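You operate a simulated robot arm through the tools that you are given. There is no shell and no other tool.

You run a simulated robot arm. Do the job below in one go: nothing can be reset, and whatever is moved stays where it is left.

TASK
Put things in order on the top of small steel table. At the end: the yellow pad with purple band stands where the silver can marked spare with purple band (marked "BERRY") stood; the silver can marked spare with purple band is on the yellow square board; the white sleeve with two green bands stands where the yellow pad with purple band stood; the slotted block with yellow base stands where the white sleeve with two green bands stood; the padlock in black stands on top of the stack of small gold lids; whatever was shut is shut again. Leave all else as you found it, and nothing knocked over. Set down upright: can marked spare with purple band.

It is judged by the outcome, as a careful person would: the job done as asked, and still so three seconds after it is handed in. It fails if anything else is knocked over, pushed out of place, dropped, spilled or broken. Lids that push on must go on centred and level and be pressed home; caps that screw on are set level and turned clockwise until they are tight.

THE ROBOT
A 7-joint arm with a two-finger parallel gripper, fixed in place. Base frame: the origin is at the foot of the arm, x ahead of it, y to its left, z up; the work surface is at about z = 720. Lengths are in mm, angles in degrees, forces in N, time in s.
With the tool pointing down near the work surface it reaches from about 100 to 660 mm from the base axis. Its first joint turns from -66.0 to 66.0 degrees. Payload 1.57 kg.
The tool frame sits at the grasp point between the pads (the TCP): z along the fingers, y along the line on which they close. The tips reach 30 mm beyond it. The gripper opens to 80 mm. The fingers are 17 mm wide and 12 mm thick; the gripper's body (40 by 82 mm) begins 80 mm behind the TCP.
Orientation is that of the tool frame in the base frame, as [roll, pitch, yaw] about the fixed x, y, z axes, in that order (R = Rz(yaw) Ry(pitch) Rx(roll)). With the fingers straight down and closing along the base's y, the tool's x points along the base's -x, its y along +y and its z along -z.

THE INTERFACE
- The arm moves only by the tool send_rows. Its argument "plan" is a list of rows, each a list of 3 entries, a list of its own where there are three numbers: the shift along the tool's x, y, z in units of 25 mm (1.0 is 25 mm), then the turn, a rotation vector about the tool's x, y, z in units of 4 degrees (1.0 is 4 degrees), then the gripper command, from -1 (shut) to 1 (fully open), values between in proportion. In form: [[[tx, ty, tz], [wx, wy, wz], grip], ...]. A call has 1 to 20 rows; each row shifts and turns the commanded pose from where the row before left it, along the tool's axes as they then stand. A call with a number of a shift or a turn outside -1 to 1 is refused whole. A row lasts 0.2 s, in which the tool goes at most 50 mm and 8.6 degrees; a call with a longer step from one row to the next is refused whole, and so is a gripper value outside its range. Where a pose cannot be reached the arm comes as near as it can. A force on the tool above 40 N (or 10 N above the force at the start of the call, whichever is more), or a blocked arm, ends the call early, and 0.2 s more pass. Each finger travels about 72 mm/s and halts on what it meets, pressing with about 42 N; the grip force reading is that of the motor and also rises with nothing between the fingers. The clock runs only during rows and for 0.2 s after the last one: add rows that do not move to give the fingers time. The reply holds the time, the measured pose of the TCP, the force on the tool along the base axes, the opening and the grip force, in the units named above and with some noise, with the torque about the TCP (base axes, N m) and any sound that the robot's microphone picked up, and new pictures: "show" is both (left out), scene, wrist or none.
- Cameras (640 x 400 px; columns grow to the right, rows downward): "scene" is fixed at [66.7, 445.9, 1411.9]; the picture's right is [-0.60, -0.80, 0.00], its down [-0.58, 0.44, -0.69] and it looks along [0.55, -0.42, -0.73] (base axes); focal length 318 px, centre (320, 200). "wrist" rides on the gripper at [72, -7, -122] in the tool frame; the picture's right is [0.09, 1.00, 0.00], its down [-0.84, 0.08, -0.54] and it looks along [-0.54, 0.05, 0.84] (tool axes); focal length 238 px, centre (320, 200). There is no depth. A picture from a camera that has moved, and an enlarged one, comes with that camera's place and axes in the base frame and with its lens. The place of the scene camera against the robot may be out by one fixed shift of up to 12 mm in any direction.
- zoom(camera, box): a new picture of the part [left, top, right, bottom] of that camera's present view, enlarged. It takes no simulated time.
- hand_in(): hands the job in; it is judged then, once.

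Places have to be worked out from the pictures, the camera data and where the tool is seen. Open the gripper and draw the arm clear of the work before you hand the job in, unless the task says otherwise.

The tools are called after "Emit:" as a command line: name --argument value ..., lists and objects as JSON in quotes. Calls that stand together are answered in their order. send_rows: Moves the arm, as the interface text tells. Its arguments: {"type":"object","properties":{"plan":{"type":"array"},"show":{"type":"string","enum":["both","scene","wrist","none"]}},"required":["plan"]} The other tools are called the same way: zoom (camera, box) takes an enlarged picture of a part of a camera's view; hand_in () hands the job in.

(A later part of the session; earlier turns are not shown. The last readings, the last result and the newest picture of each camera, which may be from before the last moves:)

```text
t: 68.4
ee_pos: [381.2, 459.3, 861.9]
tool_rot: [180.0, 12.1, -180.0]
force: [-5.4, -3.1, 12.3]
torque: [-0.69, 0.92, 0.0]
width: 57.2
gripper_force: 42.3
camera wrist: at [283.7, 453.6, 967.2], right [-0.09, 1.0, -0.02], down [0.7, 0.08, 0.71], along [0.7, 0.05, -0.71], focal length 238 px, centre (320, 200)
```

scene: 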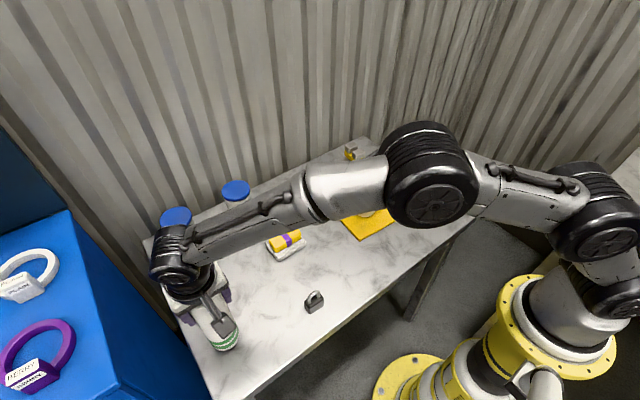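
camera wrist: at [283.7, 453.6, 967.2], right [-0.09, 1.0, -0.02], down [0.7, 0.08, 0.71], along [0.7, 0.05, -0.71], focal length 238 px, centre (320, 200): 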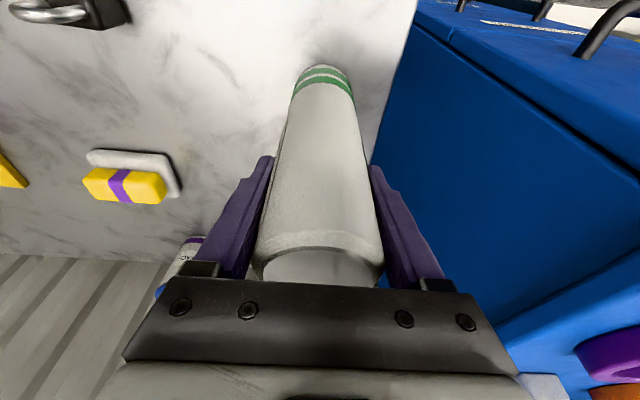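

Firm contact (12 N). I back off half a millimetre, open slowly and rise vertically.

Emit:
send_rows --plan '[[[-0.004, 0, -0.02], [0, 0, 0], 0.25], [[0, 0, 0], [0, 0, 0], 0.4], [[0, 0, 0], [0, 0, 0], 0.5], [[0, 0, 0], [0, 0, 0], 0.7], [[0, 0, 0], [0, 0, 0], 1], [[0, 0, 0], [0, 0, 0], 1]]' --show "wrist"

```text
t: 69.8
ee_pos: [381.0, 458.8, 861.8]
tool_rot: [180.0, 12.0, -180.0]
force: [-1.2, 0.3, 0.5]
torque: [0.0, -0.01, -0.01]
width: 80.2
gripper_force: 0.1
camera wrist: at [283.9, 453.0, 965.8], right [-0.09, 1.0, -0.02], down [0.71, 0.08, 0.7], along [0.7, 0.05, -0.71], focal length 238 px, centre (320, 200)
```

wrist: 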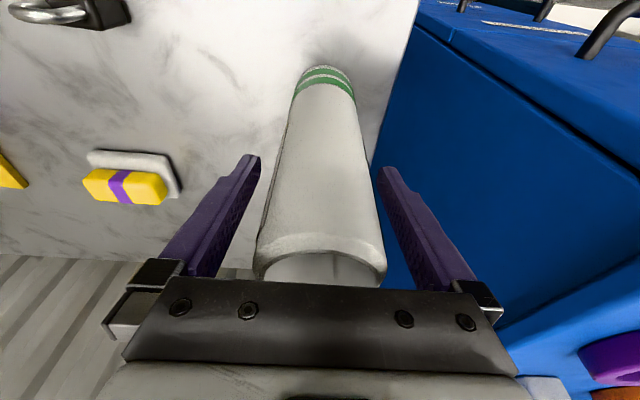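

The sleeve stands by itself. I rise 125 mm vertically.

Emit:
send_rows --plan '[[[-0.1, 0, -0.47], [0, 0, 0], 1], [[-0.2, 0, -0.939], [0, 0, 0], 1], [[-0.2, 0, -0.939], [0, 0, 0], 1], [[-0.2, 0, -0.939], [0, 0, 0], 1], [[-0.2, 0, -0.939], [0, 0, 0], 1], [[-0.14, 0, -0.66], [0, 0, 0], 1], [[0, 0, 0], [0, 0, 0], 1]]' --show "both"

Emit:
zoom --camera "scene" --box '[140, 230, 290, 370]'

```text
t: 71.4
ee_pos: [380.3, 458.2, 987.8]
tool_rot: [180.0, 12.0, 179.9]
force: [-0.3, 0.4, 0.2]
torque: [-0.02, -0.03, 0.03]
width: 80.2
gripper_force: 0.0
camera wrist: at [283.2, 453.1, 1091.9], right [-0.09, 1.0, -0.02], down [0.71, 0.08, 0.7], along [0.7, 0.05, -0.71], focal length 238 px, centre (320, 200)
```

scene: 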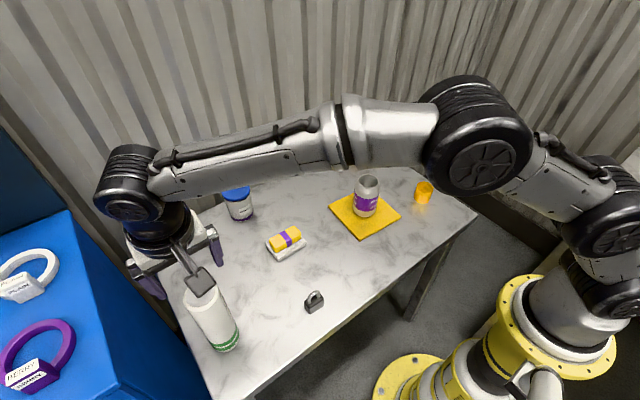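
wrist: 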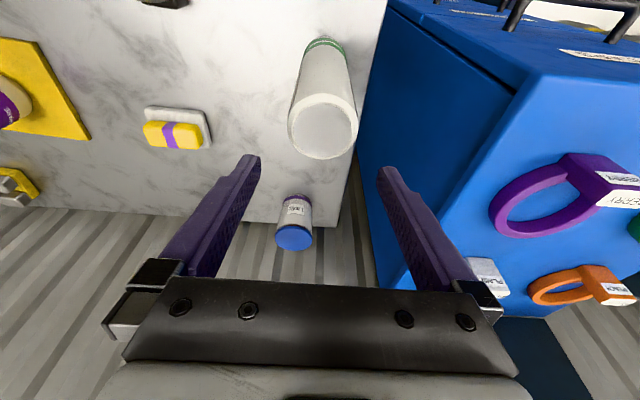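

```text
2.86 times, centred on (215, 300) of scene
camera zoom: at [66.7, 445.9, 1411.9], right [-0.6, -0.8, 0.0], down [-0.58, 0.44, -0.69], along [0.55, -0.42, -0.73], focal length 907 px, centre (620, -86)
```

zoom: 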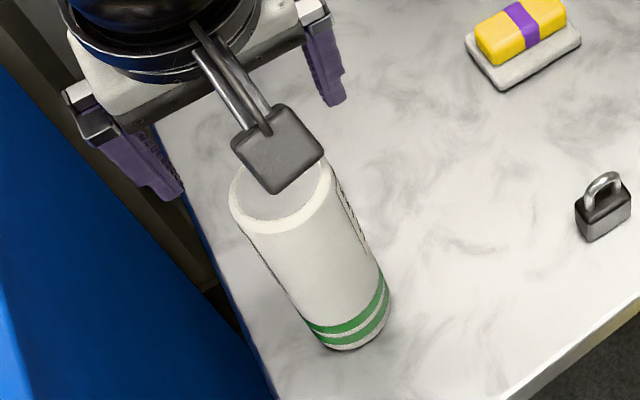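

The sleeve stands in the pad's place. Now I travel at height to the slotted block (estimated about (665, −148), roughly 70×40 mm).

Emit:
send_rows --plan '[[[-0.319, -0.942, 0], [0, 0, 0], 1], [[-0.319, -0.942, 0], [0, 0, 0], 1], [[-0.319, -0.942, 0.1], [0, 0, 0], 1], [[-0.319, -0.942, 0.13], [0, 0, 0], 1], [[-0.319, -0.942, 0.13], [0, 0, 0], 1], [[-0.319, -0.942, 0.13], [0, 0, 0], 1], [[-0.319, -0.942, 0.13], [0, 0, 0], 1], [[-0.319, -0.942, 0.13], [0, 0, 0], 1], [[-0.319, -0.942, 0.13], [0, 0, 0], 1], [[-0.319, -0.942, 0.13], [0, 0, 0], 1], [[-0.319, -0.942, 0.13], [0, 0, 0], 1], [[-0.319, -0.942, 0.13], [0, 0, 0], 1], [[-0.319, -0.942, 0.13], [0, 0, 0], 1], [[-0.319, -0.942, 0.13], [0, 0, 0], 1], [[-0.319, -0.942, 0.13], [0, 0, 0], 1], [[-0.319, -0.942, 0.13], [0, 0, 0], 1]]' --show "none"

Emit:
send_rows --plan '[[[-0.319, -0.942, 0.13], [0, 0, 0], 1], [[-0.319, -0.942, 0.13], [0, 0, 0], 1], [[-0.319, -0.942, 0.13], [0, 0, 0], 1], [[-0.319, -0.942, 0.13], [0, 0, 0], 1], [[-0.319, -0.942, 0.13], [0, 0, 0], 1], [[-0.319, -0.942, 0.13], [0, 0, 0], 1], [[-0.319, -0.942, 0.13], [0, 0, 0], 1], [[-0.319, -0.942, 0.13], [0, 0, 0], 1], [[-0.319, -0.942, 0.13], [0, 0, 0], 1], [[0, 0, 0], [0, 0, 0], 1]]' --show "both"

```text
t: 74.8
ee_pos: [514.1, 83.7, 969.6]
tool_rot: [-180.0, 12.1, -180.0]
force: [-0.2, -0.2, 0.9]
torque: [0.02, -0.05, 0.05]
width: 79.8
gripper_force: 0.0
```

```text
t: 77.0
ee_pos: [592.5, -127.3, 959.0]
tool_rot: [179.9, 12.1, -180.0]
force: [0.0, -0.7, -1.4]
torque: [-0.03, 0.02, -0.03]
width: 80.1
gripper_force: 0.0
camera wrist: at [494.5, -133.3, 1063.1], right [-0.09, 1.0, -0.02], down [0.71, 0.08, 0.7], along [0.7, 0.05, -0.71], focal length 238 px, centre (320, 200)
```

scene: 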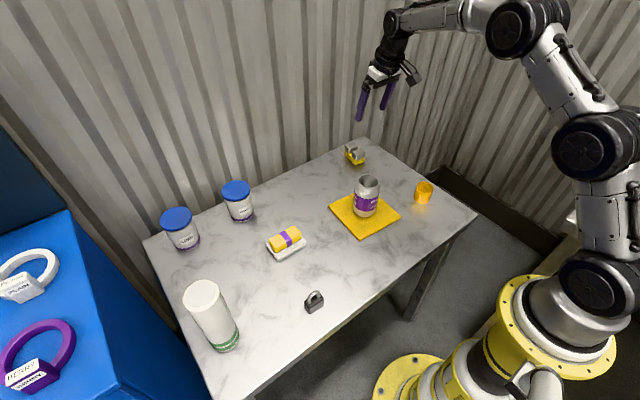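
wrist: 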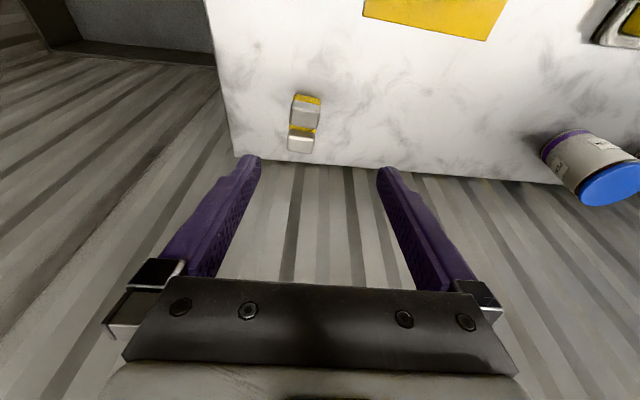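

Emit:
zoom --camera "wrist" --box '[264, 80, 344, 170]'

Emit:
zoom --camera "scene" --box '[330, 130, 390, 180]'

```text
4.44 times, centred on (304, 125) of wrist
camera zoom: at [494.5, -133.3, 1063.1], right [-0.09, 1.0, -0.02], down [0.71, 0.08, 0.7], along [0.7, 0.05, -0.71], focal length 1059 px, centre (391, 533)
```

zoom: 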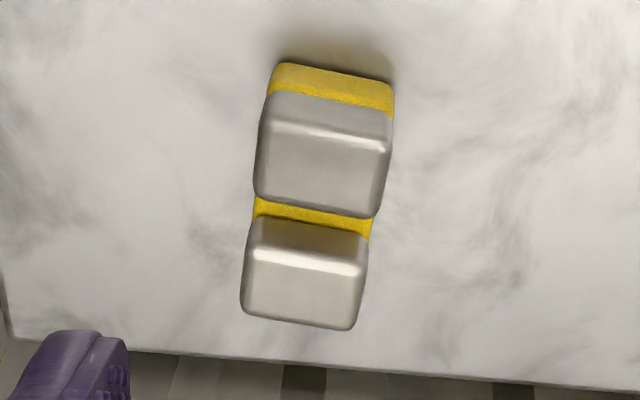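

```text
8.00 times, centred on (360, 155) of scene
camera zoom: at [66.7, 445.8, 1411.9], right [-0.6, -0.8, 0.0], down [-0.58, 0.44, -0.69], along [0.55, -0.42, -0.73], focal length 2540 px, centre (0, 560)
```

zoom: 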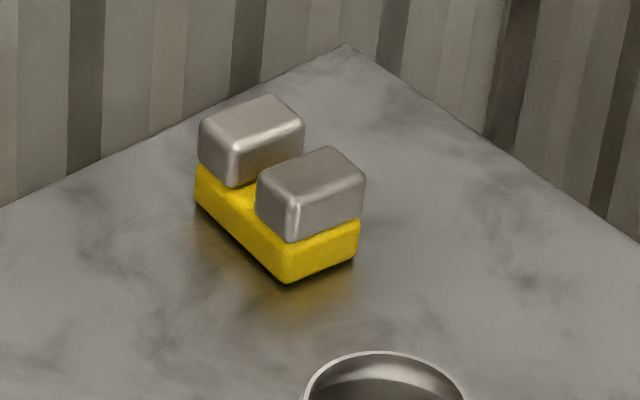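

The block's centre is about (665, −149), turned about −5° from the axes. I turn the tool −5° about the vertical to match and move above it at z≈900.

Emit:
send_rows --plan '[[[0, 0, 0], [0.13, 0, 0.611], 1], [[0, 0, 0], [0.13, 0, 0.611], 1], [[-0.62, -0.1425, 0.73], [0, 0, 0], 1], [[-0.62, -0.1425, 0.73], [0, 0, 0], 1], [[-0.62, -0.1425, 0.73], [0, 0, 0], 1], [[-0.62, -0.1425, 0.73], [0, 0, 0], 1], [[0, 0, 0], [0, 0, 0], 1]]' --show "both"

Emit:
zoom --camera "wrist" --box '[260, 60, 380, 170]'

```text
t: 78.6
ee_pos: [667.9, -150.5, 902.4]
tool_rot: [180.0, 12.1, 175.0]
force: [-0.4, -0.8, -0.5]
torque: [-0.02, -0.01, -0.02]
width: 80.0
gripper_force: 0.2
camera wrist: at [570.5, -148.3, 1005.0], right [0.0, 1.0, -0.02], down [0.71, 0.02, 0.7], along [0.7, -0.01, -0.71], focal length 238 px, centre (320, 200)
```

scene: 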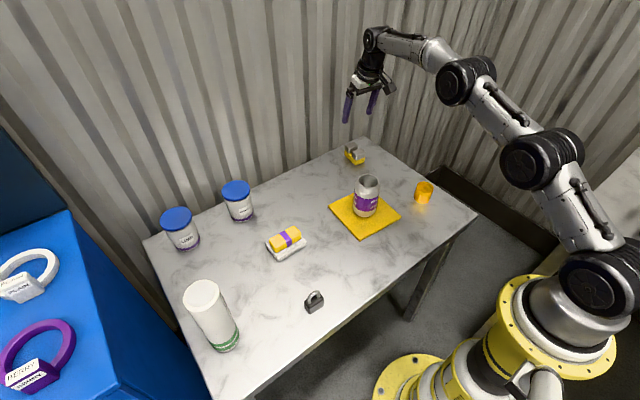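
wrist: 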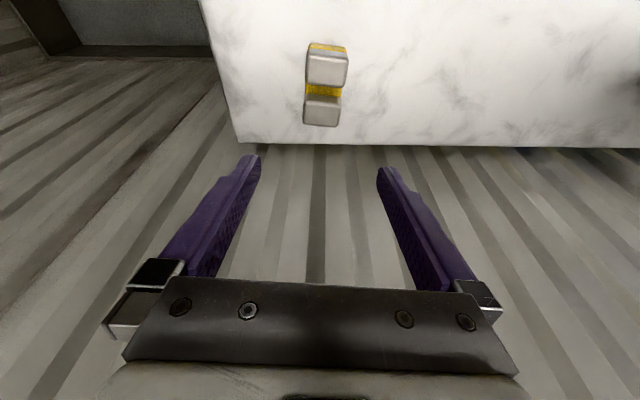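

```text
3.64 times, centred on (320, 115) of wrist
camera zoom: at [570.5, -148.3, 1005.0], right [0.0, 1.0, -0.02], down [0.71, 0.02, 0.7], along [0.7, -0.01, -0.71], focal length 867 px, centre (320, 509)
```

zoom: 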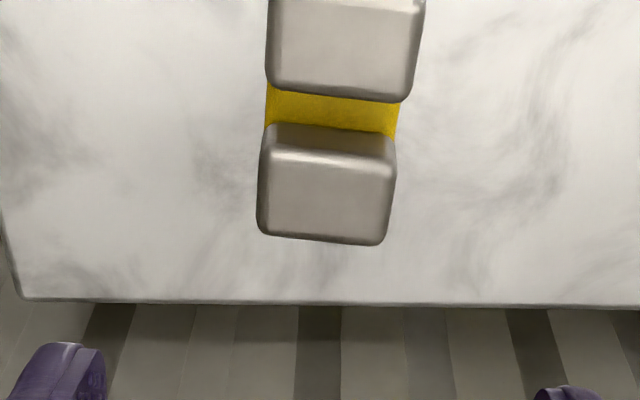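

The tool lines up with the block within a few mm (slot centre is ~2.7 mm further in x). I descend vertically to z≈790 and re-check.

Emit:
send_rows --plan '[[[0.1636, 0.002, 0.873], [0, 0, 0], 1], [[0.1636, 0.002, 0.873], [0, 0, 0], 1], [[0.1636, 0.002, 0.873], [0, 0, 0], 1], [[0.1636, 0.002, 0.873], [0, 0, 0], 1], [[0.1636, 0.002, 0.873], [0, 0, 0], 1], [[0, 0, 0], [0, 0, 0], 1]]' --show "both"

Emit:
zoom --camera "wrist" --box '[240, 40, 400, 190]'

Emit:
zoom --camera "scene" --box '[320, 100, 400, 180]'

```text
t: 80.0
ee_pos: [668.9, -148.9, 791.0]
tool_rot: [-179.9, 12.1, 175.1]
force: [-0.1, 0.6, -1.1]
torque: [0.03, -0.01, 0.01]
width: 80.1
gripper_force: 0.1
camera wrist: at [571.6, -145.7, 895.1], right [0.0, 1.0, -0.02], down [0.71, 0.02, 0.7], along [0.71, -0.01, -0.71], focal length 238 px, centre (320, 200)
```

scene: 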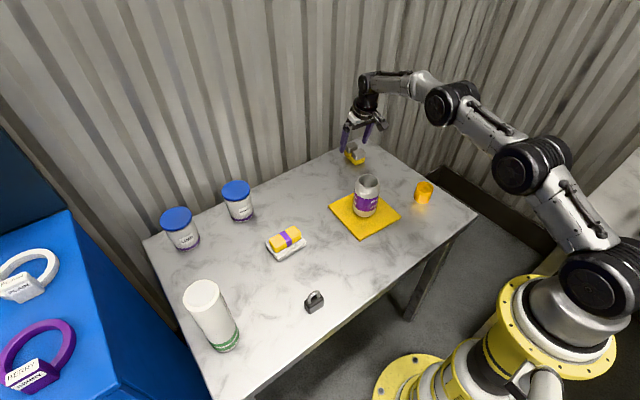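
wrist: 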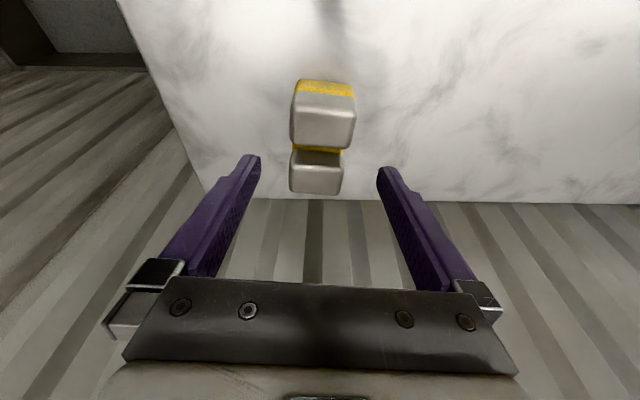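

```text
2.67 times, centred on (320, 115) of wrist
camera zoom: at [571.6, -145.7, 895.1], right [0.0, 1.0, -0.02], down [0.71, 0.02, 0.7], along [0.71, -0.01, -0.71], focal length 636 px, centre (320, 427)
```

zoom: 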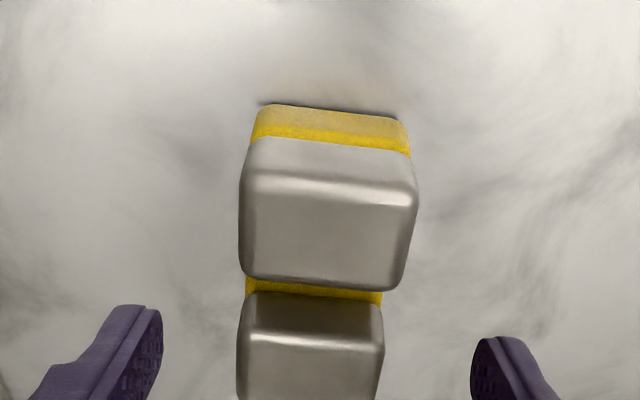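

```text
5.00 times, centred on (360, 140) of scene
camera zoom: at [66.7, 445.9, 1411.9], right [-0.6, -0.8, 0.0], down [-0.58, 0.44, -0.69], along [0.55, -0.42, -0.73], focal length 1588 px, centre (120, 500)
```

zoom: 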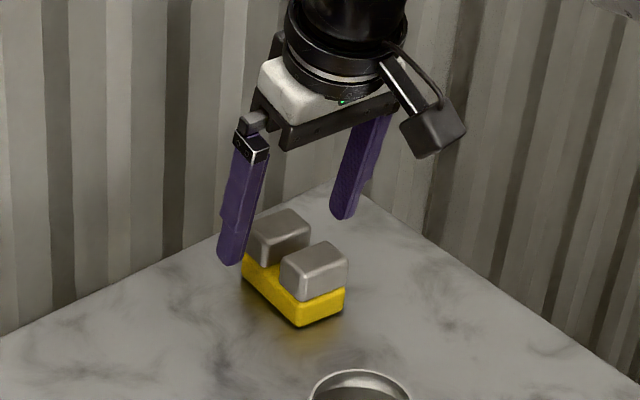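

The block is about 2–3 mm toward −y of the tool's centre. I correct, lower the last 34 mm and look before closing.

Emit:
send_rows --plan '[[[0.05, -0.087, 0.3], [0, 0, 0], 1], [[0.0866, 0, 0.5155], [0, 0, 0], 1], [[0.085, 0, 0.5155], [0, 0, 0], 1], [[0, 0, 0], [0, 0, 0], 1]]' --show "both"

Emit:
zoom --camera "wrist" --box '[220, 80, 420, 260]'

Emit:
zoom --camera "scene" --box '[320, 100, 400, 180]'

```text
t: 81.0
ee_pos: [669.2, -151.6, 758.2]
tool_rot: [179.9, 12.2, 175.0]
force: [0.8, -0.7, 0.2]
torque: [0.02, 0.0, 0.0]
width: 80.2
gripper_force: 0.1
camera wrist: at [572.4, -149.0, 861.7], right [0.0, 1.0, -0.02], down [0.71, 0.02, 0.7], along [0.7, -0.01, -0.71], focal length 238 px, centre (320, 200)
```

scene: 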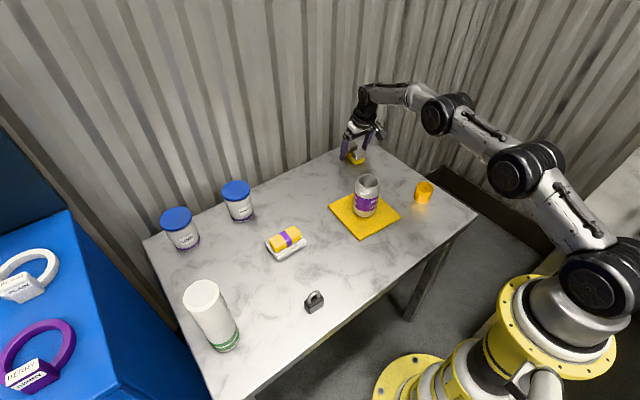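
wrist: 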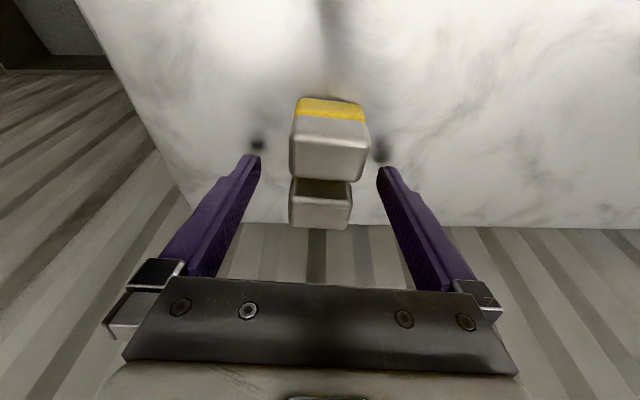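

```text
2.22 times, centred on (320, 170) of wrist
camera zoom: at [572.4, -149.0, 861.7], right [0.0, 1.0, -0.02], down [0.71, 0.02, 0.7], along [0.7, -0.01, -0.71], focal length 530 px, centre (320, 267)
```

zoom: 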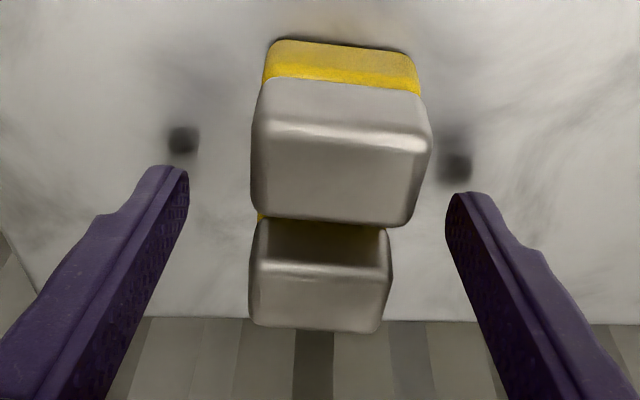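

```text
5.00 times, centred on (360, 140) of scene
camera zoom: at [66.7, 445.9, 1411.9], right [-0.6, -0.8, 0.0], down [-0.58, 0.44, -0.69], along [0.55, -0.42, -0.73], focal length 1588 px, centre (120, 500)
```

zoom: 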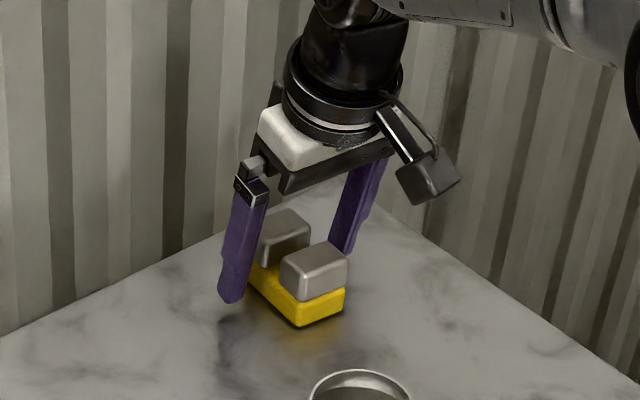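

The fingers straddle the block's middle. I close on it gradually.

Emit:
send_rows --plan '[[[0, 0, 0], [0, 0, 0], 0.6], [[0, 0, 0], [0, 0, 0], 0.3], [[0, 0, 0], [0, 0, 0], 0.1], [[0, 0, 0], [0, 0, 0], -0.1], [[0, 0, 0], [0, 0, 0], -0.2], [[0, 0, 0], [0, 0, 0], -0.2]]' --show "wrist"

Emit:
zoom --camera "wrist" --box '[220, 80, 420, 260]'

```text
t: 82.4
ee_pos: [670.5, -151.6, 758.1]
tool_rot: [179.9, 12.0, 175.0]
force: [0.3, 1.1, 1.2]
torque: [0.01, 0.03, 0.0]
width: 39.8
gripper_force: 41.8
camera wrist: at [572.4, -149.0, 861.9], right [0.0, 1.0, -0.02], down [0.71, 0.02, 0.7], along [0.7, -0.01, -0.71], focal length 238 px, centre (320, 200)
```

wrist: 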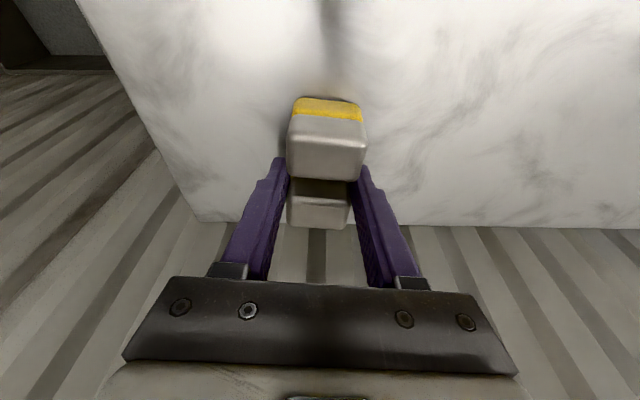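

```text
2.22 times, centred on (320, 170) of wrist
camera zoom: at [572.4, -149.0, 861.9], right [0.0, 1.0, -0.02], down [0.71, 0.02, 0.7], along [0.7, -0.01, -0.71], focal length 530 px, centre (320, 267)
```

zoom: 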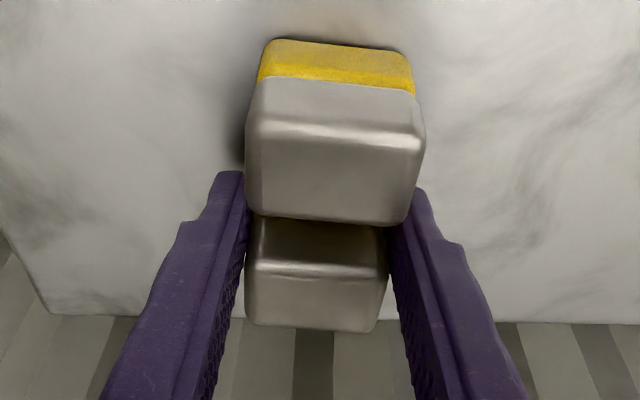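

Held at 39.8 mm. I lift it 40 mm vertically, check, then carry it along +y to where the sleeve stood.

Emit:
send_rows --plan '[[[-0.05, 0, -0.235], [0, 0, 0], -0.2], [[-0.1, 0, -0.47], [0, 0, 0], -0.2], [[-0.1, 0, -0.47], [0, 0, 0], -0.2], [[-0.0826, 0, -0.39], [0, 0, 0], -0.2], [[0, 0, 0], [0, 0, 0], -0.2]]' --show "both"

Emit:
zoom --camera "scene" --box '[320, 100, 400, 180]'

```text
t: 83.6
ee_pos: [672.3, -151.5, 798.6]
tool_rot: [-180.0, 12.1, 175.1]
force: [-0.5, -0.3, -2.2]
torque: [0.01, -0.01, 0.09]
width: 39.7
gripper_force: 42.0
camera wrist: at [573.2, -148.8, 901.1], right [0.0, 1.0, -0.02], down [0.71, 0.02, 0.7], along [0.7, -0.01, -0.71], focal length 238 px, centre (320, 200)
```

scene: 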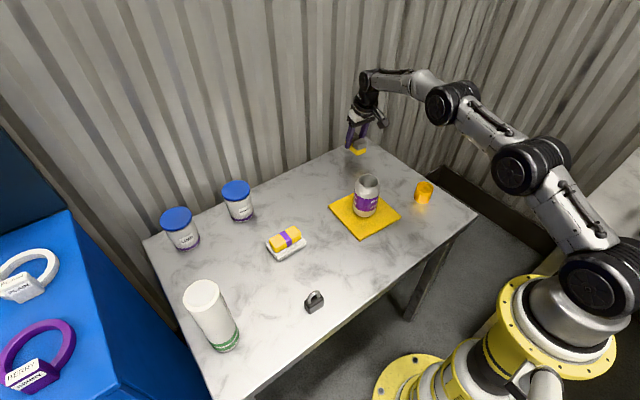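
wrist: 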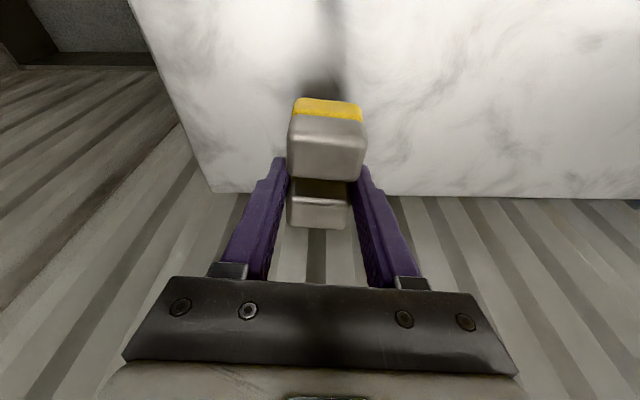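

```text
5.00 times, centred on (360, 140) of scene
camera zoom: at [66.7, 445.9, 1411.9], right [-0.6, -0.8, 0.0], down [-0.58, 0.44, -0.69], along [0.55, -0.42, -0.73], focal length 1588 px, centre (120, 500)
```

zoom: 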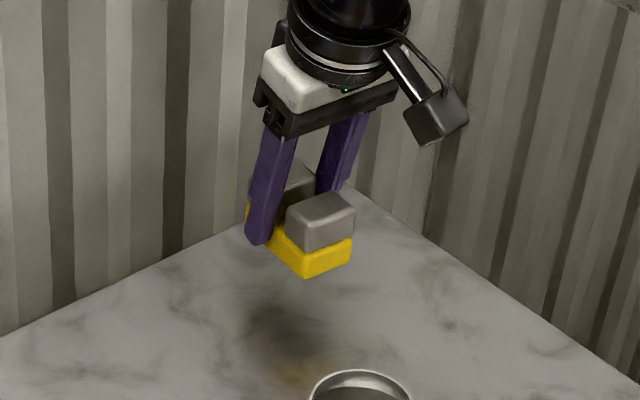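

The block lifts cleanly. I carry it along +y to the sleeve's former place (665, 9.5).

Emit:
send_rows --plan '[[[0.0422, 0.4549, -0.009], [0, 0, 0], -0.2], [[0.0845, 0.9097, -0.018], [0, 0, 0], -0.2], [[0.0845, 0.9097, -0.018], [0, 0, 0], -0.2], [[0.0845, 0.9097, -0.018], [0, 0, 0], -0.2], [[0.0845, 0.9097, -0.018], [0, 0, 0], -0.2], [[0.0845, 0.9097, -0.018], [0, 0, 0], -0.2], [[0.0845, 0.9097, -0.018], [0, 0, 0], -0.2], [[0.0422, 0.4549, -0.009], [0, 0, 0], -0.2], [[0, 0, 0], [0, 0, 0], -0.2]]' --show "both"

Emit:
zoom --camera "scene" --box '[270, 110, 370, 210]'

```text
t: 85.6
ee_pos: [668.9, 10.5, 791.9]
tool_rot: [180.0, 12.1, 175.1]
force: [0.5, 0.1, -1.4]
torque: [0.02, 0.01, 0.01]
width: 39.6
gripper_force: 42.0
camera wrist: at [571.9, 12.2, 896.7], right [0.0, 1.0, -0.02], down [0.71, 0.02, 0.7], along [0.7, -0.01, -0.71], focal length 238 px, centre (320, 200)
```

scene: 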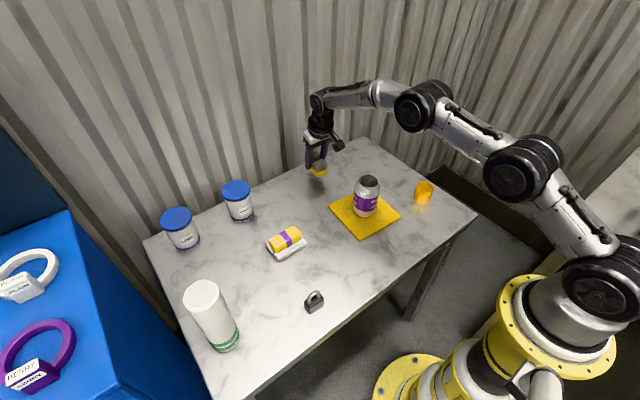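
wrist: 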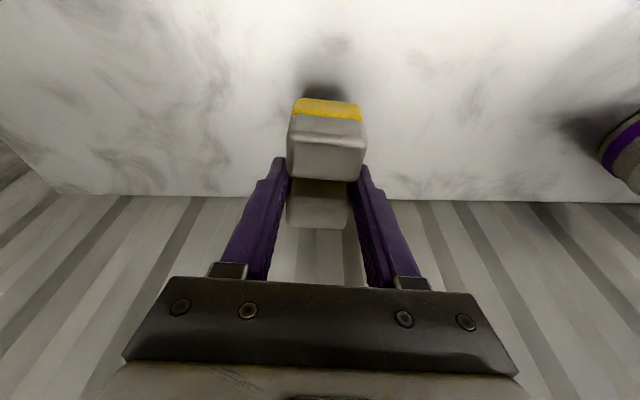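

```text
4.00 times, centred on (320, 160) of scene
camera zoom: at [66.7, 445.9, 1411.9], right [-0.6, -0.8, 0.0], down [-0.58, 0.44, -0.69], along [0.55, -0.42, -0.73], focal length 1270 px, centre (320, 360)
```

zoom: 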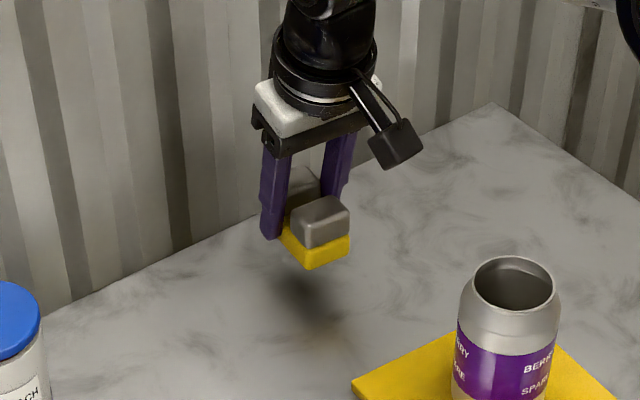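

Reading is (668.9, 10.5, 792); I correct y by about −2 mm and lower 28 mm, then creep to contact (expected at tool z ≈ 758).

Emit:
send_rows --plan '[[[0.05, -0.086, 0.3], [0, 0, 0], -0.2], [[0.08, 0, 0.4], [0, 0, 0], -0.2], [[0.0757, 0, 0.401], [0, 0, 0], -0.2], [[0, 0, 0], [0, 0, 0], -0.2]]' --show "scene"

Emit:
zoom --camera "scene" --box '[270, 110, 370, 210]'

```text
t: 86.6
ee_pos: [670.4, 6.5, 766.6]
tool_rot: [-180.0, 12.1, 174.9]
force: [0.5, -0.4, -2.3]
torque: [0.0, -0.01, 0.02]
width: 39.6
gripper_force: 42.1
```

scene: 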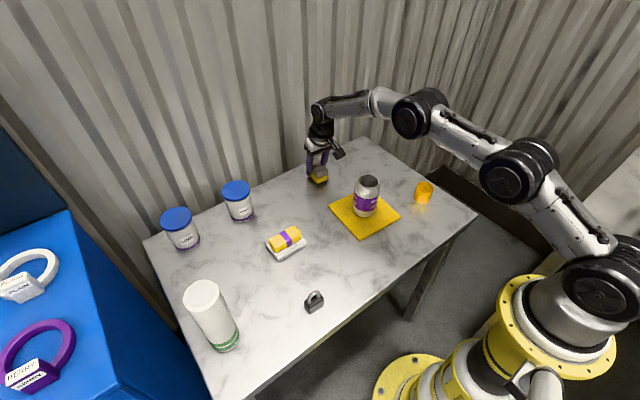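

```text
4.00 times, centred on (320, 160) of scene
camera zoom: at [66.7, 445.9, 1411.9], right [-0.6, -0.8, 0.0], down [-0.58, 0.44, -0.69], along [0.55, -0.42, -0.73], focal length 1270 px, centre (320, 360)
```

zoom: 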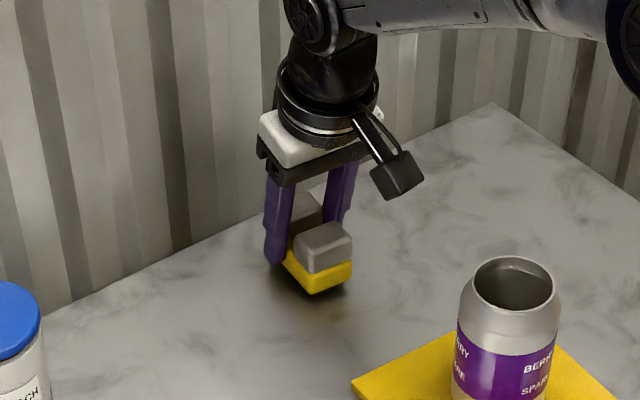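

Emit:
send_rows --plan '[[[0.0166, 0, 0.0782], [0, 0, 0], -0.2], [[0.0083, 0, 0.0391], [0, 0, 0], -0.2], [[0.0083, 0, 0.0391], [0, 0, 0], -0.2], [[0, 0, 0], [0, 0, 0], -0.2]]' --show "wrist"

```text
t: 87.6
ee_pos: [669.8, 6.2, 762.3]
tool_rot: [-179.9, 12.1, 174.9]
force: [-0.3, 0.0, -1.5]
torque: [-0.03, -0.02, -0.03]
width: 39.6
gripper_force: 42.2
camera wrist: at [572.0, 9.0, 866.3], right [0.0, 1.0, -0.02], down [0.71, 0.02, 0.7], along [0.7, -0.01, -0.71], focal length 238 px, centre (320, 200)
```

wrist: 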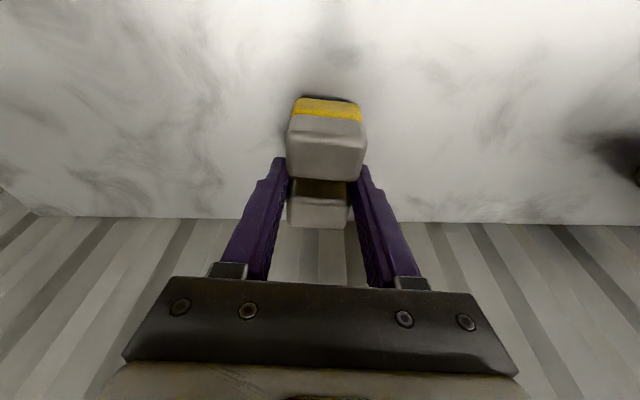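

No contact yet at z ≈ 762; about 4 mm to go. I continue in small steps.

Emit:
send_rows --plan '[[[0.0083, 0, 0.0391], [0, 0, 0], -0.2], [[0.0083, 0, 0.0391], [0, 0, 0], -0.2], [[0.0083, 0, 0.0391], [0, 0, 0], -0.2], [[0, 0, 0], [0, 0, 0], -0.2]]' --show "none"

```text
t: 88.6
ee_pos: [670.2, 5.0, 759.5]
tool_rot: [-180.0, 12.1, 175.0]
force: [0.4, -0.7, -2.0]
torque: [0.0, -0.01, 0.0]
width: 39.6
gripper_force: 42.1
```

Emit:
send_rows --plan '[[[0.0083, 0, 0.0391], [0, 0, 0], -0.2], [[0.0042, 0, 0.0196], [0, 0, 0], -0.2], [[0, 0, 0], [0, 0, 0], -0.2]]' --show "none"

```text
t: 89.4
ee_pos: [669.4, 7.7, 757.8]
tool_rot: [179.9, 12.0, 174.9]
force: [0.5, -0.2, -1.6]
torque: [-0.02, 0.03, -0.02]
width: 39.6
gripper_force: 42.5
```

Emit:
send_rows --plan '[[[0.0062, 0, 0.0293], [0, 0, 0], -0.2], [[0, 0, 0], [0, 0, 0], -0.2]]' --show "none"

```text
t: 90.0
ee_pos: [669.4, 6.1, 758.2]
tool_rot: [-180.0, 12.0, 175.1]
force: [0.2, 0.4, 1.3]
torque: [-0.01, 0.12, -0.06]
width: 39.8
gripper_force: 42.3
```

The load has come off (−2 → +1.3 N): contact. I press 0.3 mm more, release slowly and rise vertically.

Emit:
send_rows --plan '[[[0.0025, 0, 0.012], [0, 0, 0], -0.2], [[0, 0, 0], [0, 0, 0], 0.05], [[0, 0, 0], [0, 0, 0], 0.2], [[0, 0, 0], [0, 0, 0], 0.5], [[0, 0, 0], [0, 0, 0], 0.8], [[0, 0, 0], [0, 0, 0], 0.8], [[-0.08, 0, -0.38], [0, 0, 0], 0.8], [[-0.16, 0, -0.78], [0, 0, 0], 0.8], [[-0.2, 0, -0.94], [0, 0, 0], 0.8], [[-0.2, 0, -0.94], [0, 0, 0], 0.8], [[-0.2, 0, -0.94], [0, 0, 0], 1], [[-0.2, 0, -0.94], [0, 0, 0], 1], [[0, 0, 0], [0, 0, 0], 1]]' --show "both"

Emit:
zoom --camera "scene" --box '[270, 110, 370, 210]'

```text
t: 92.8
ee_pos: [669.5, 6.8, 883.3]
tool_rot: [-179.9, 12.0, 175.0]
force: [0.2, -0.4, 0.2]
torque: [-0.02, 0.0, 0.03]
width: 80.1
gripper_force: 0.1
camera wrist: at [572.2, 9.7, 987.2], right [0.0, 1.0, -0.02], down [0.71, 0.02, 0.7], along [0.7, -0.01, -0.71], focal length 238 px, centre (320, 200)
```

scene: 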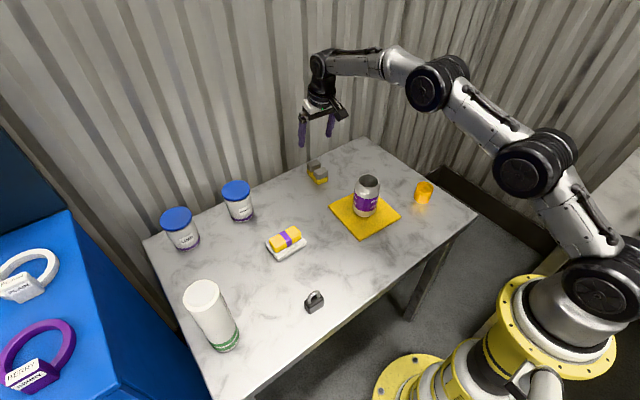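
wrist: 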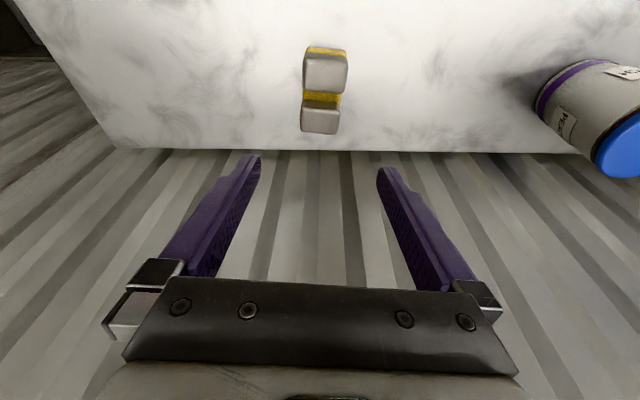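

```text
4.00 times, centred on (320, 160) of scene
camera zoom: at [66.7, 445.9, 1411.9], right [-0.6, -0.8, 0.0], down [-0.58, 0.44, -0.69], along [0.55, -0.42, -0.73], focal length 1270 px, centre (320, 360)
```

zoom: 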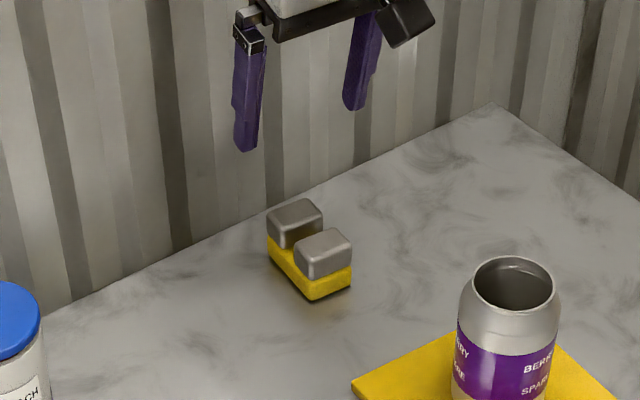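

The block stands where the sleeve was (matches the old base spot within a pixel). Next the padlock: I back away and up, and bring the tool back to vertical.

Emit:
send_rows --plan '[[[0.891, 0.478, -0.583], [0, 0, 0], 1], [[0.891, 0.478, -0.583], [0, 0, 0], 1], [[0.891, 0.478, -0.583], [0, 0, 0], 1], [[0.891, 0.478, -0.583], [0, 0, 0], 1], [[0.891, 0.478, -0.583], [0, 0, 0], 1], [[0.891, 0.478, -0.583], [0, 0, 0], 1], [[0.891, 0.478, -0.583], [0, 0, 0], 1], [[0.891, 0.478, -0.583], [0, 0, 0], 1], [[0, 0, 0], [-0.13, 0, -0.611], 1], [[0, 0, 0], [-0.13, 0, -0.611], 1], [[0, 0, 0], [0, 1, 0], 1], [[0, 0, 0], [0, 1, 0], 1], [[0, 0, 0], [0, 1, 0], 1], [[0, 0, 0], [0, 0, 0], 1]]' --show "both"

```text
t: 95.8
ee_pos: [478.9, 118.6, 960.5]
tool_rot: [180.0, 0.0, -180.0]
force: [0.4, -0.3, -0.3]
torque: [-0.02, 0.01, 0.0]
width: 80.0
gripper_force: 0.2
camera wrist: at [404.9, 112.6, 1081.6], right [-0.09, 1.0, 0.0], down [0.84, 0.08, 0.54], along [0.54, 0.05, -0.84], focal length 238 px, centre (320, 200)
```

scene: 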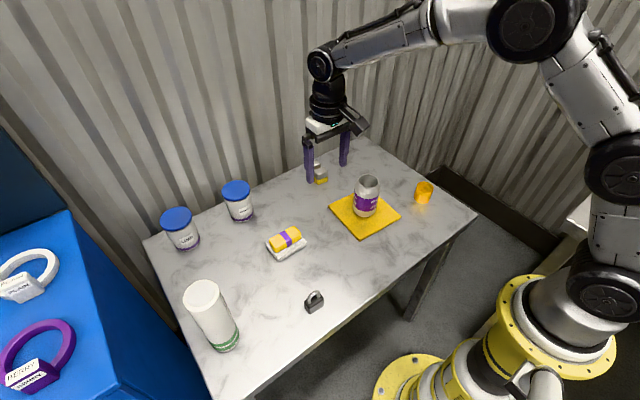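
wrist: 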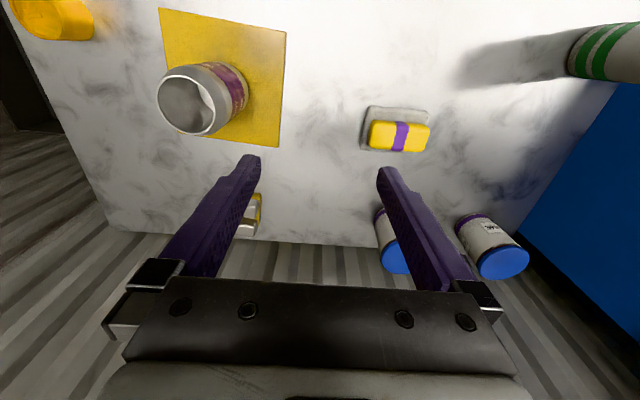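

Tool is vertical again. I go to view the padlock closely from TCP ≈ (270, 270, 900).

Emit:
send_rows --plan '[[[0.929, 0.669, 0.269], [0, 0, 0], 1], [[0.929, 0.669, 0.269], [0, 0, 0], 1], [[0.929, 0.669, 0.269], [0, 0, 0], 1], [[0.929, 0.669, 0.269], [0, 0, 0], 1], [[0.929, 0.669, 0.269], [0, 0, 0], 1], [[0.929, 0.669, 0.269], [0, 0, 0], 1], [[0.929, 0.669, 0.269], [0, 0, 0], 1], [[0.929, 0.669, 0.269], [0, 0, 0], 1], [[0.929, 0.669, 0.269], [0, 0, 0], 1], [[0, 0, 0], [0, 0, 0], 1]]' --show "both"

Emit:
zoom --camera "wrist" --box '[270, 120, 370, 210]'

Emit:
zoom --camera "scene" --box '[290, 270, 350, 330]'

```text
t: 98.0
ee_pos: [270.4, 269.6, 898.5]
tool_rot: [180.0, 0.0, -180.0]
force: [0.2, 0.7, -0.1]
torque: [-0.02, -0.01, 0.01]
width: 80.0
gripper_force: 0.1
camera wrist: at [196.7, 264.0, 1018.4], right [-0.09, 1.0, 0.0], down [0.84, 0.08, 0.54], along [0.54, 0.05, -0.84], focal length 238 px, centre (320, 200)
```

scene: 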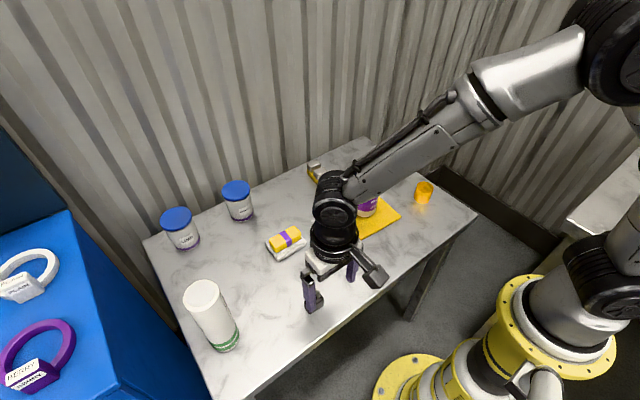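
wrist: 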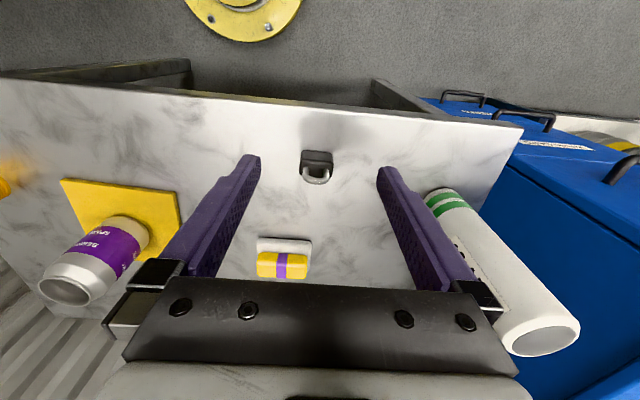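

```text
4.44 times, centred on (320, 165) of wrist
camera zoom: at [196.7, 264.0, 1018.4], right [-0.09, 1.0, 0.0], down [0.84, 0.08, 0.54], along [0.54, 0.05, -0.84], focal length 1059 px, centre (320, 356)
```

zoom: 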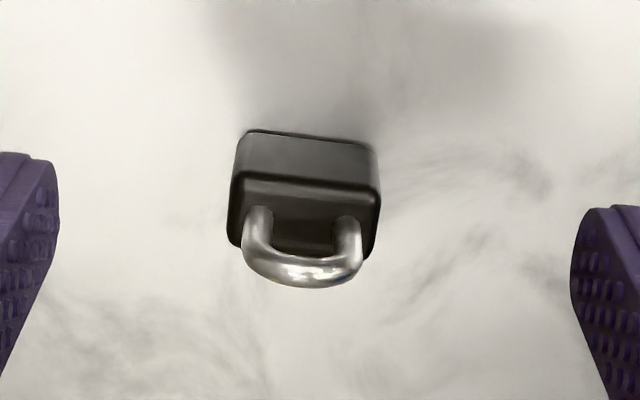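

```text
6.67 times, centred on (320, 300) of scene
camera zoom: at [66.6, 445.9, 1411.9], right [-0.6, -0.8, 0.0], down [-0.58, 0.44, -0.69], along [0.55, -0.42, -0.73], focal length 2117 px, centre (320, -467)
```

zoom: 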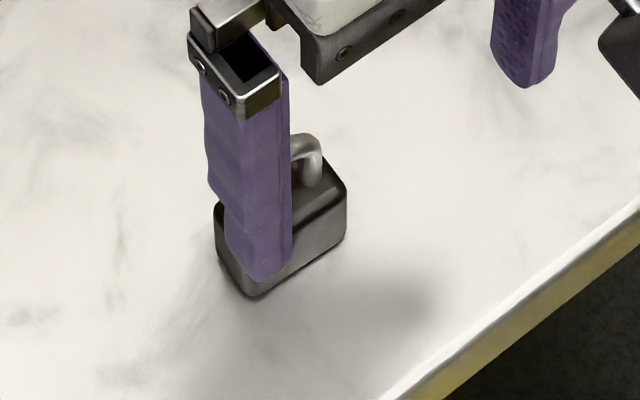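

Padlock body is about 39 (y) × 22 (x) × 31 mm with its shackle up to z≈790, centred at about (323, 271). I move above it and descend partway around it.

Emit:
send_rows --plan '[[[-0.724, 0, 0.2], [0, 0, 0], 1], [[-0.724, 0, 0.2], [0, 0, 0], 1], [[-0.724, 0, 0.2], [0, 0, 0], 1], [[0, 0, 0.9], [0, 0, 0], 1], [[0, 0, 0.9], [0, 0, 0], 1], [[0, 0, 0.9], [0, 0, 0], 1], [[0, 0, 0.9], [0, 0, 0], 1], [[0, 0, 0], [0, 0, 0], 1]]' --show "both"

Emit:
zoom --camera "wrist" --box '[230, 80, 410, 240]'

```text
t: 99.8
ee_pos: [325.4, 268.6, 793.9]
tool_rot: [-179.9, 0.1, 180.0]
force: [-0.7, 0.1, 0.8]
torque: [0.0, -0.03, 0.01]
width: 80.1
gripper_force: 0.0
camera wrist: at [251.4, 263.6, 916.1], right [-0.09, 1.0, 0.0], down [0.84, 0.08, 0.54], along [0.54, 0.05, -0.84], focal length 238 px, centre (320, 200)
```

scene: 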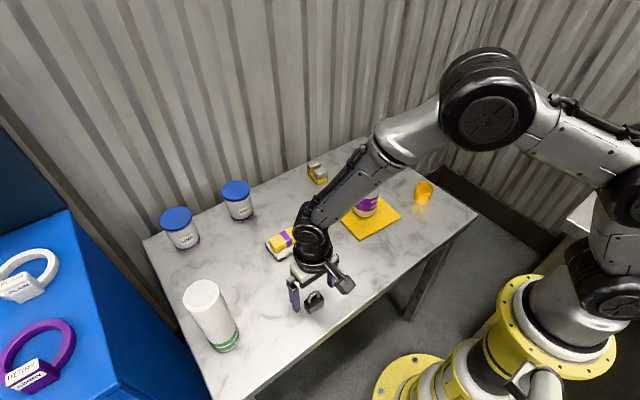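
wrist: 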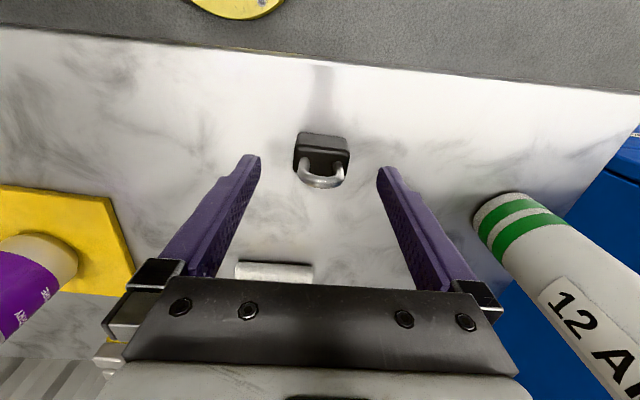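

```text
2.50 times, centred on (320, 160) of wrist
camera zoom: at [251.4, 263.6, 916.1], right [-0.09, 1.0, 0.0], down [0.84, 0.08, 0.54], along [0.54, 0.05, -0.84], focal length 596 px, centre (320, 300)
```

zoom: 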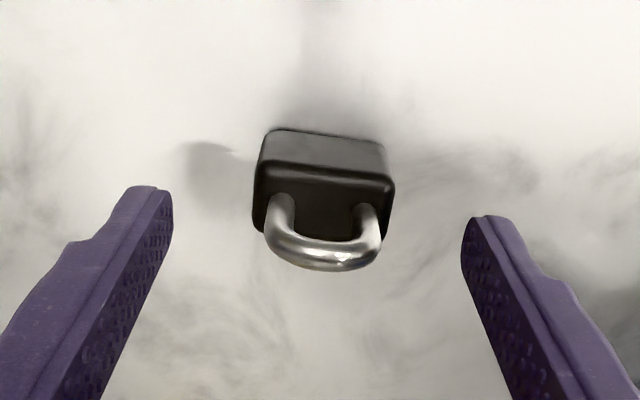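

The padlock is centred between the fingers both ways. I lower 38 mm (tips ≈ 5 mm above the table) and close on the body.

Emit:
send_rows --plan '[[[0, 0, 0.6], [0, 0, 0], 1], [[0, 0, 0.6], [0, 0, 0], 1], [[0, 0, 0.32], [0, 0, 0], 1], [[0, 0, 0], [0, 0, 0], 0.6], [[0, 0, 0], [0, 0, 0], 0.3], [[0, 0, 0], [0, 0, 0], 0.1], [[0, 0, 0], [0, 0, 0], -0.1], [[0, 0, 0], [0, 0, 0], -0.25], [[0, 0, 0], [0, 0, 0], -0.25]]' --show "both"

Emit:
zoom --camera "wrist" --box '[230, 80, 410, 240]'

```text
t: 101.8
ee_pos: [325.5, 267.2, 756.4]
tool_rot: [-179.9, 0.0, 179.9]
force: [0.1, -0.3, -0.2]
torque: [0.01, 0.0, -0.02]
width: 40.9
gripper_force: 41.7
camera wrist: at [251.5, 262.3, 878.3], right [-0.09, 1.0, 0.0], down [0.84, 0.08, 0.54], along [0.54, 0.05, -0.84], focal length 238 px, centre (320, 200)
```

scene: 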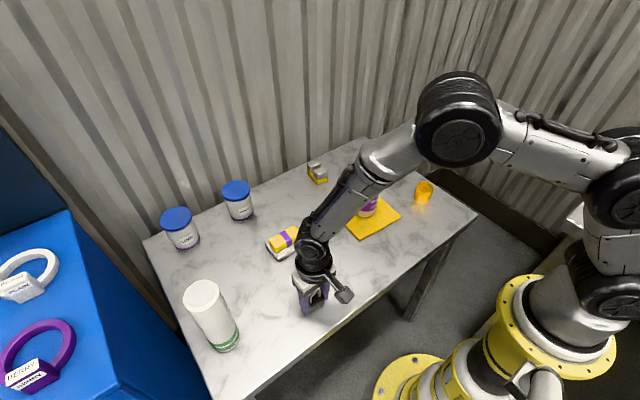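
wrist: 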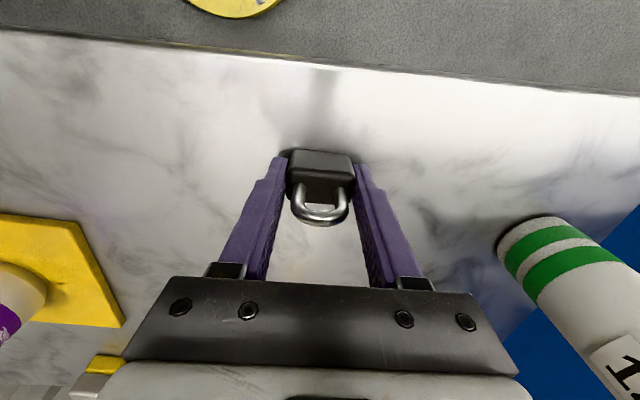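

```text
2.50 times, centred on (320, 160) of wrist
camera zoom: at [251.5, 262.3, 878.3], right [-0.09, 1.0, 0.0], down [0.84, 0.08, 0.54], along [0.54, 0.05, -0.84], focal length 596 px, centre (320, 300)
```

zoom: 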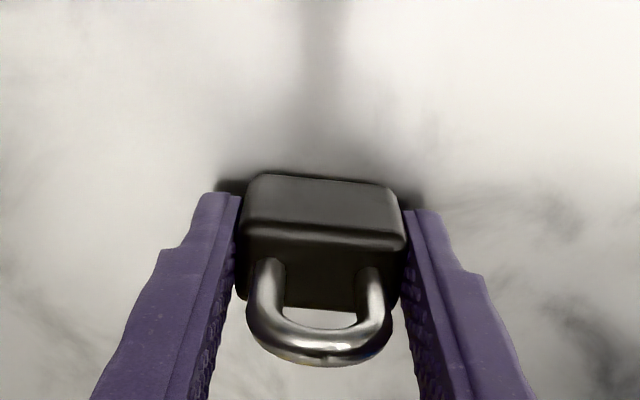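

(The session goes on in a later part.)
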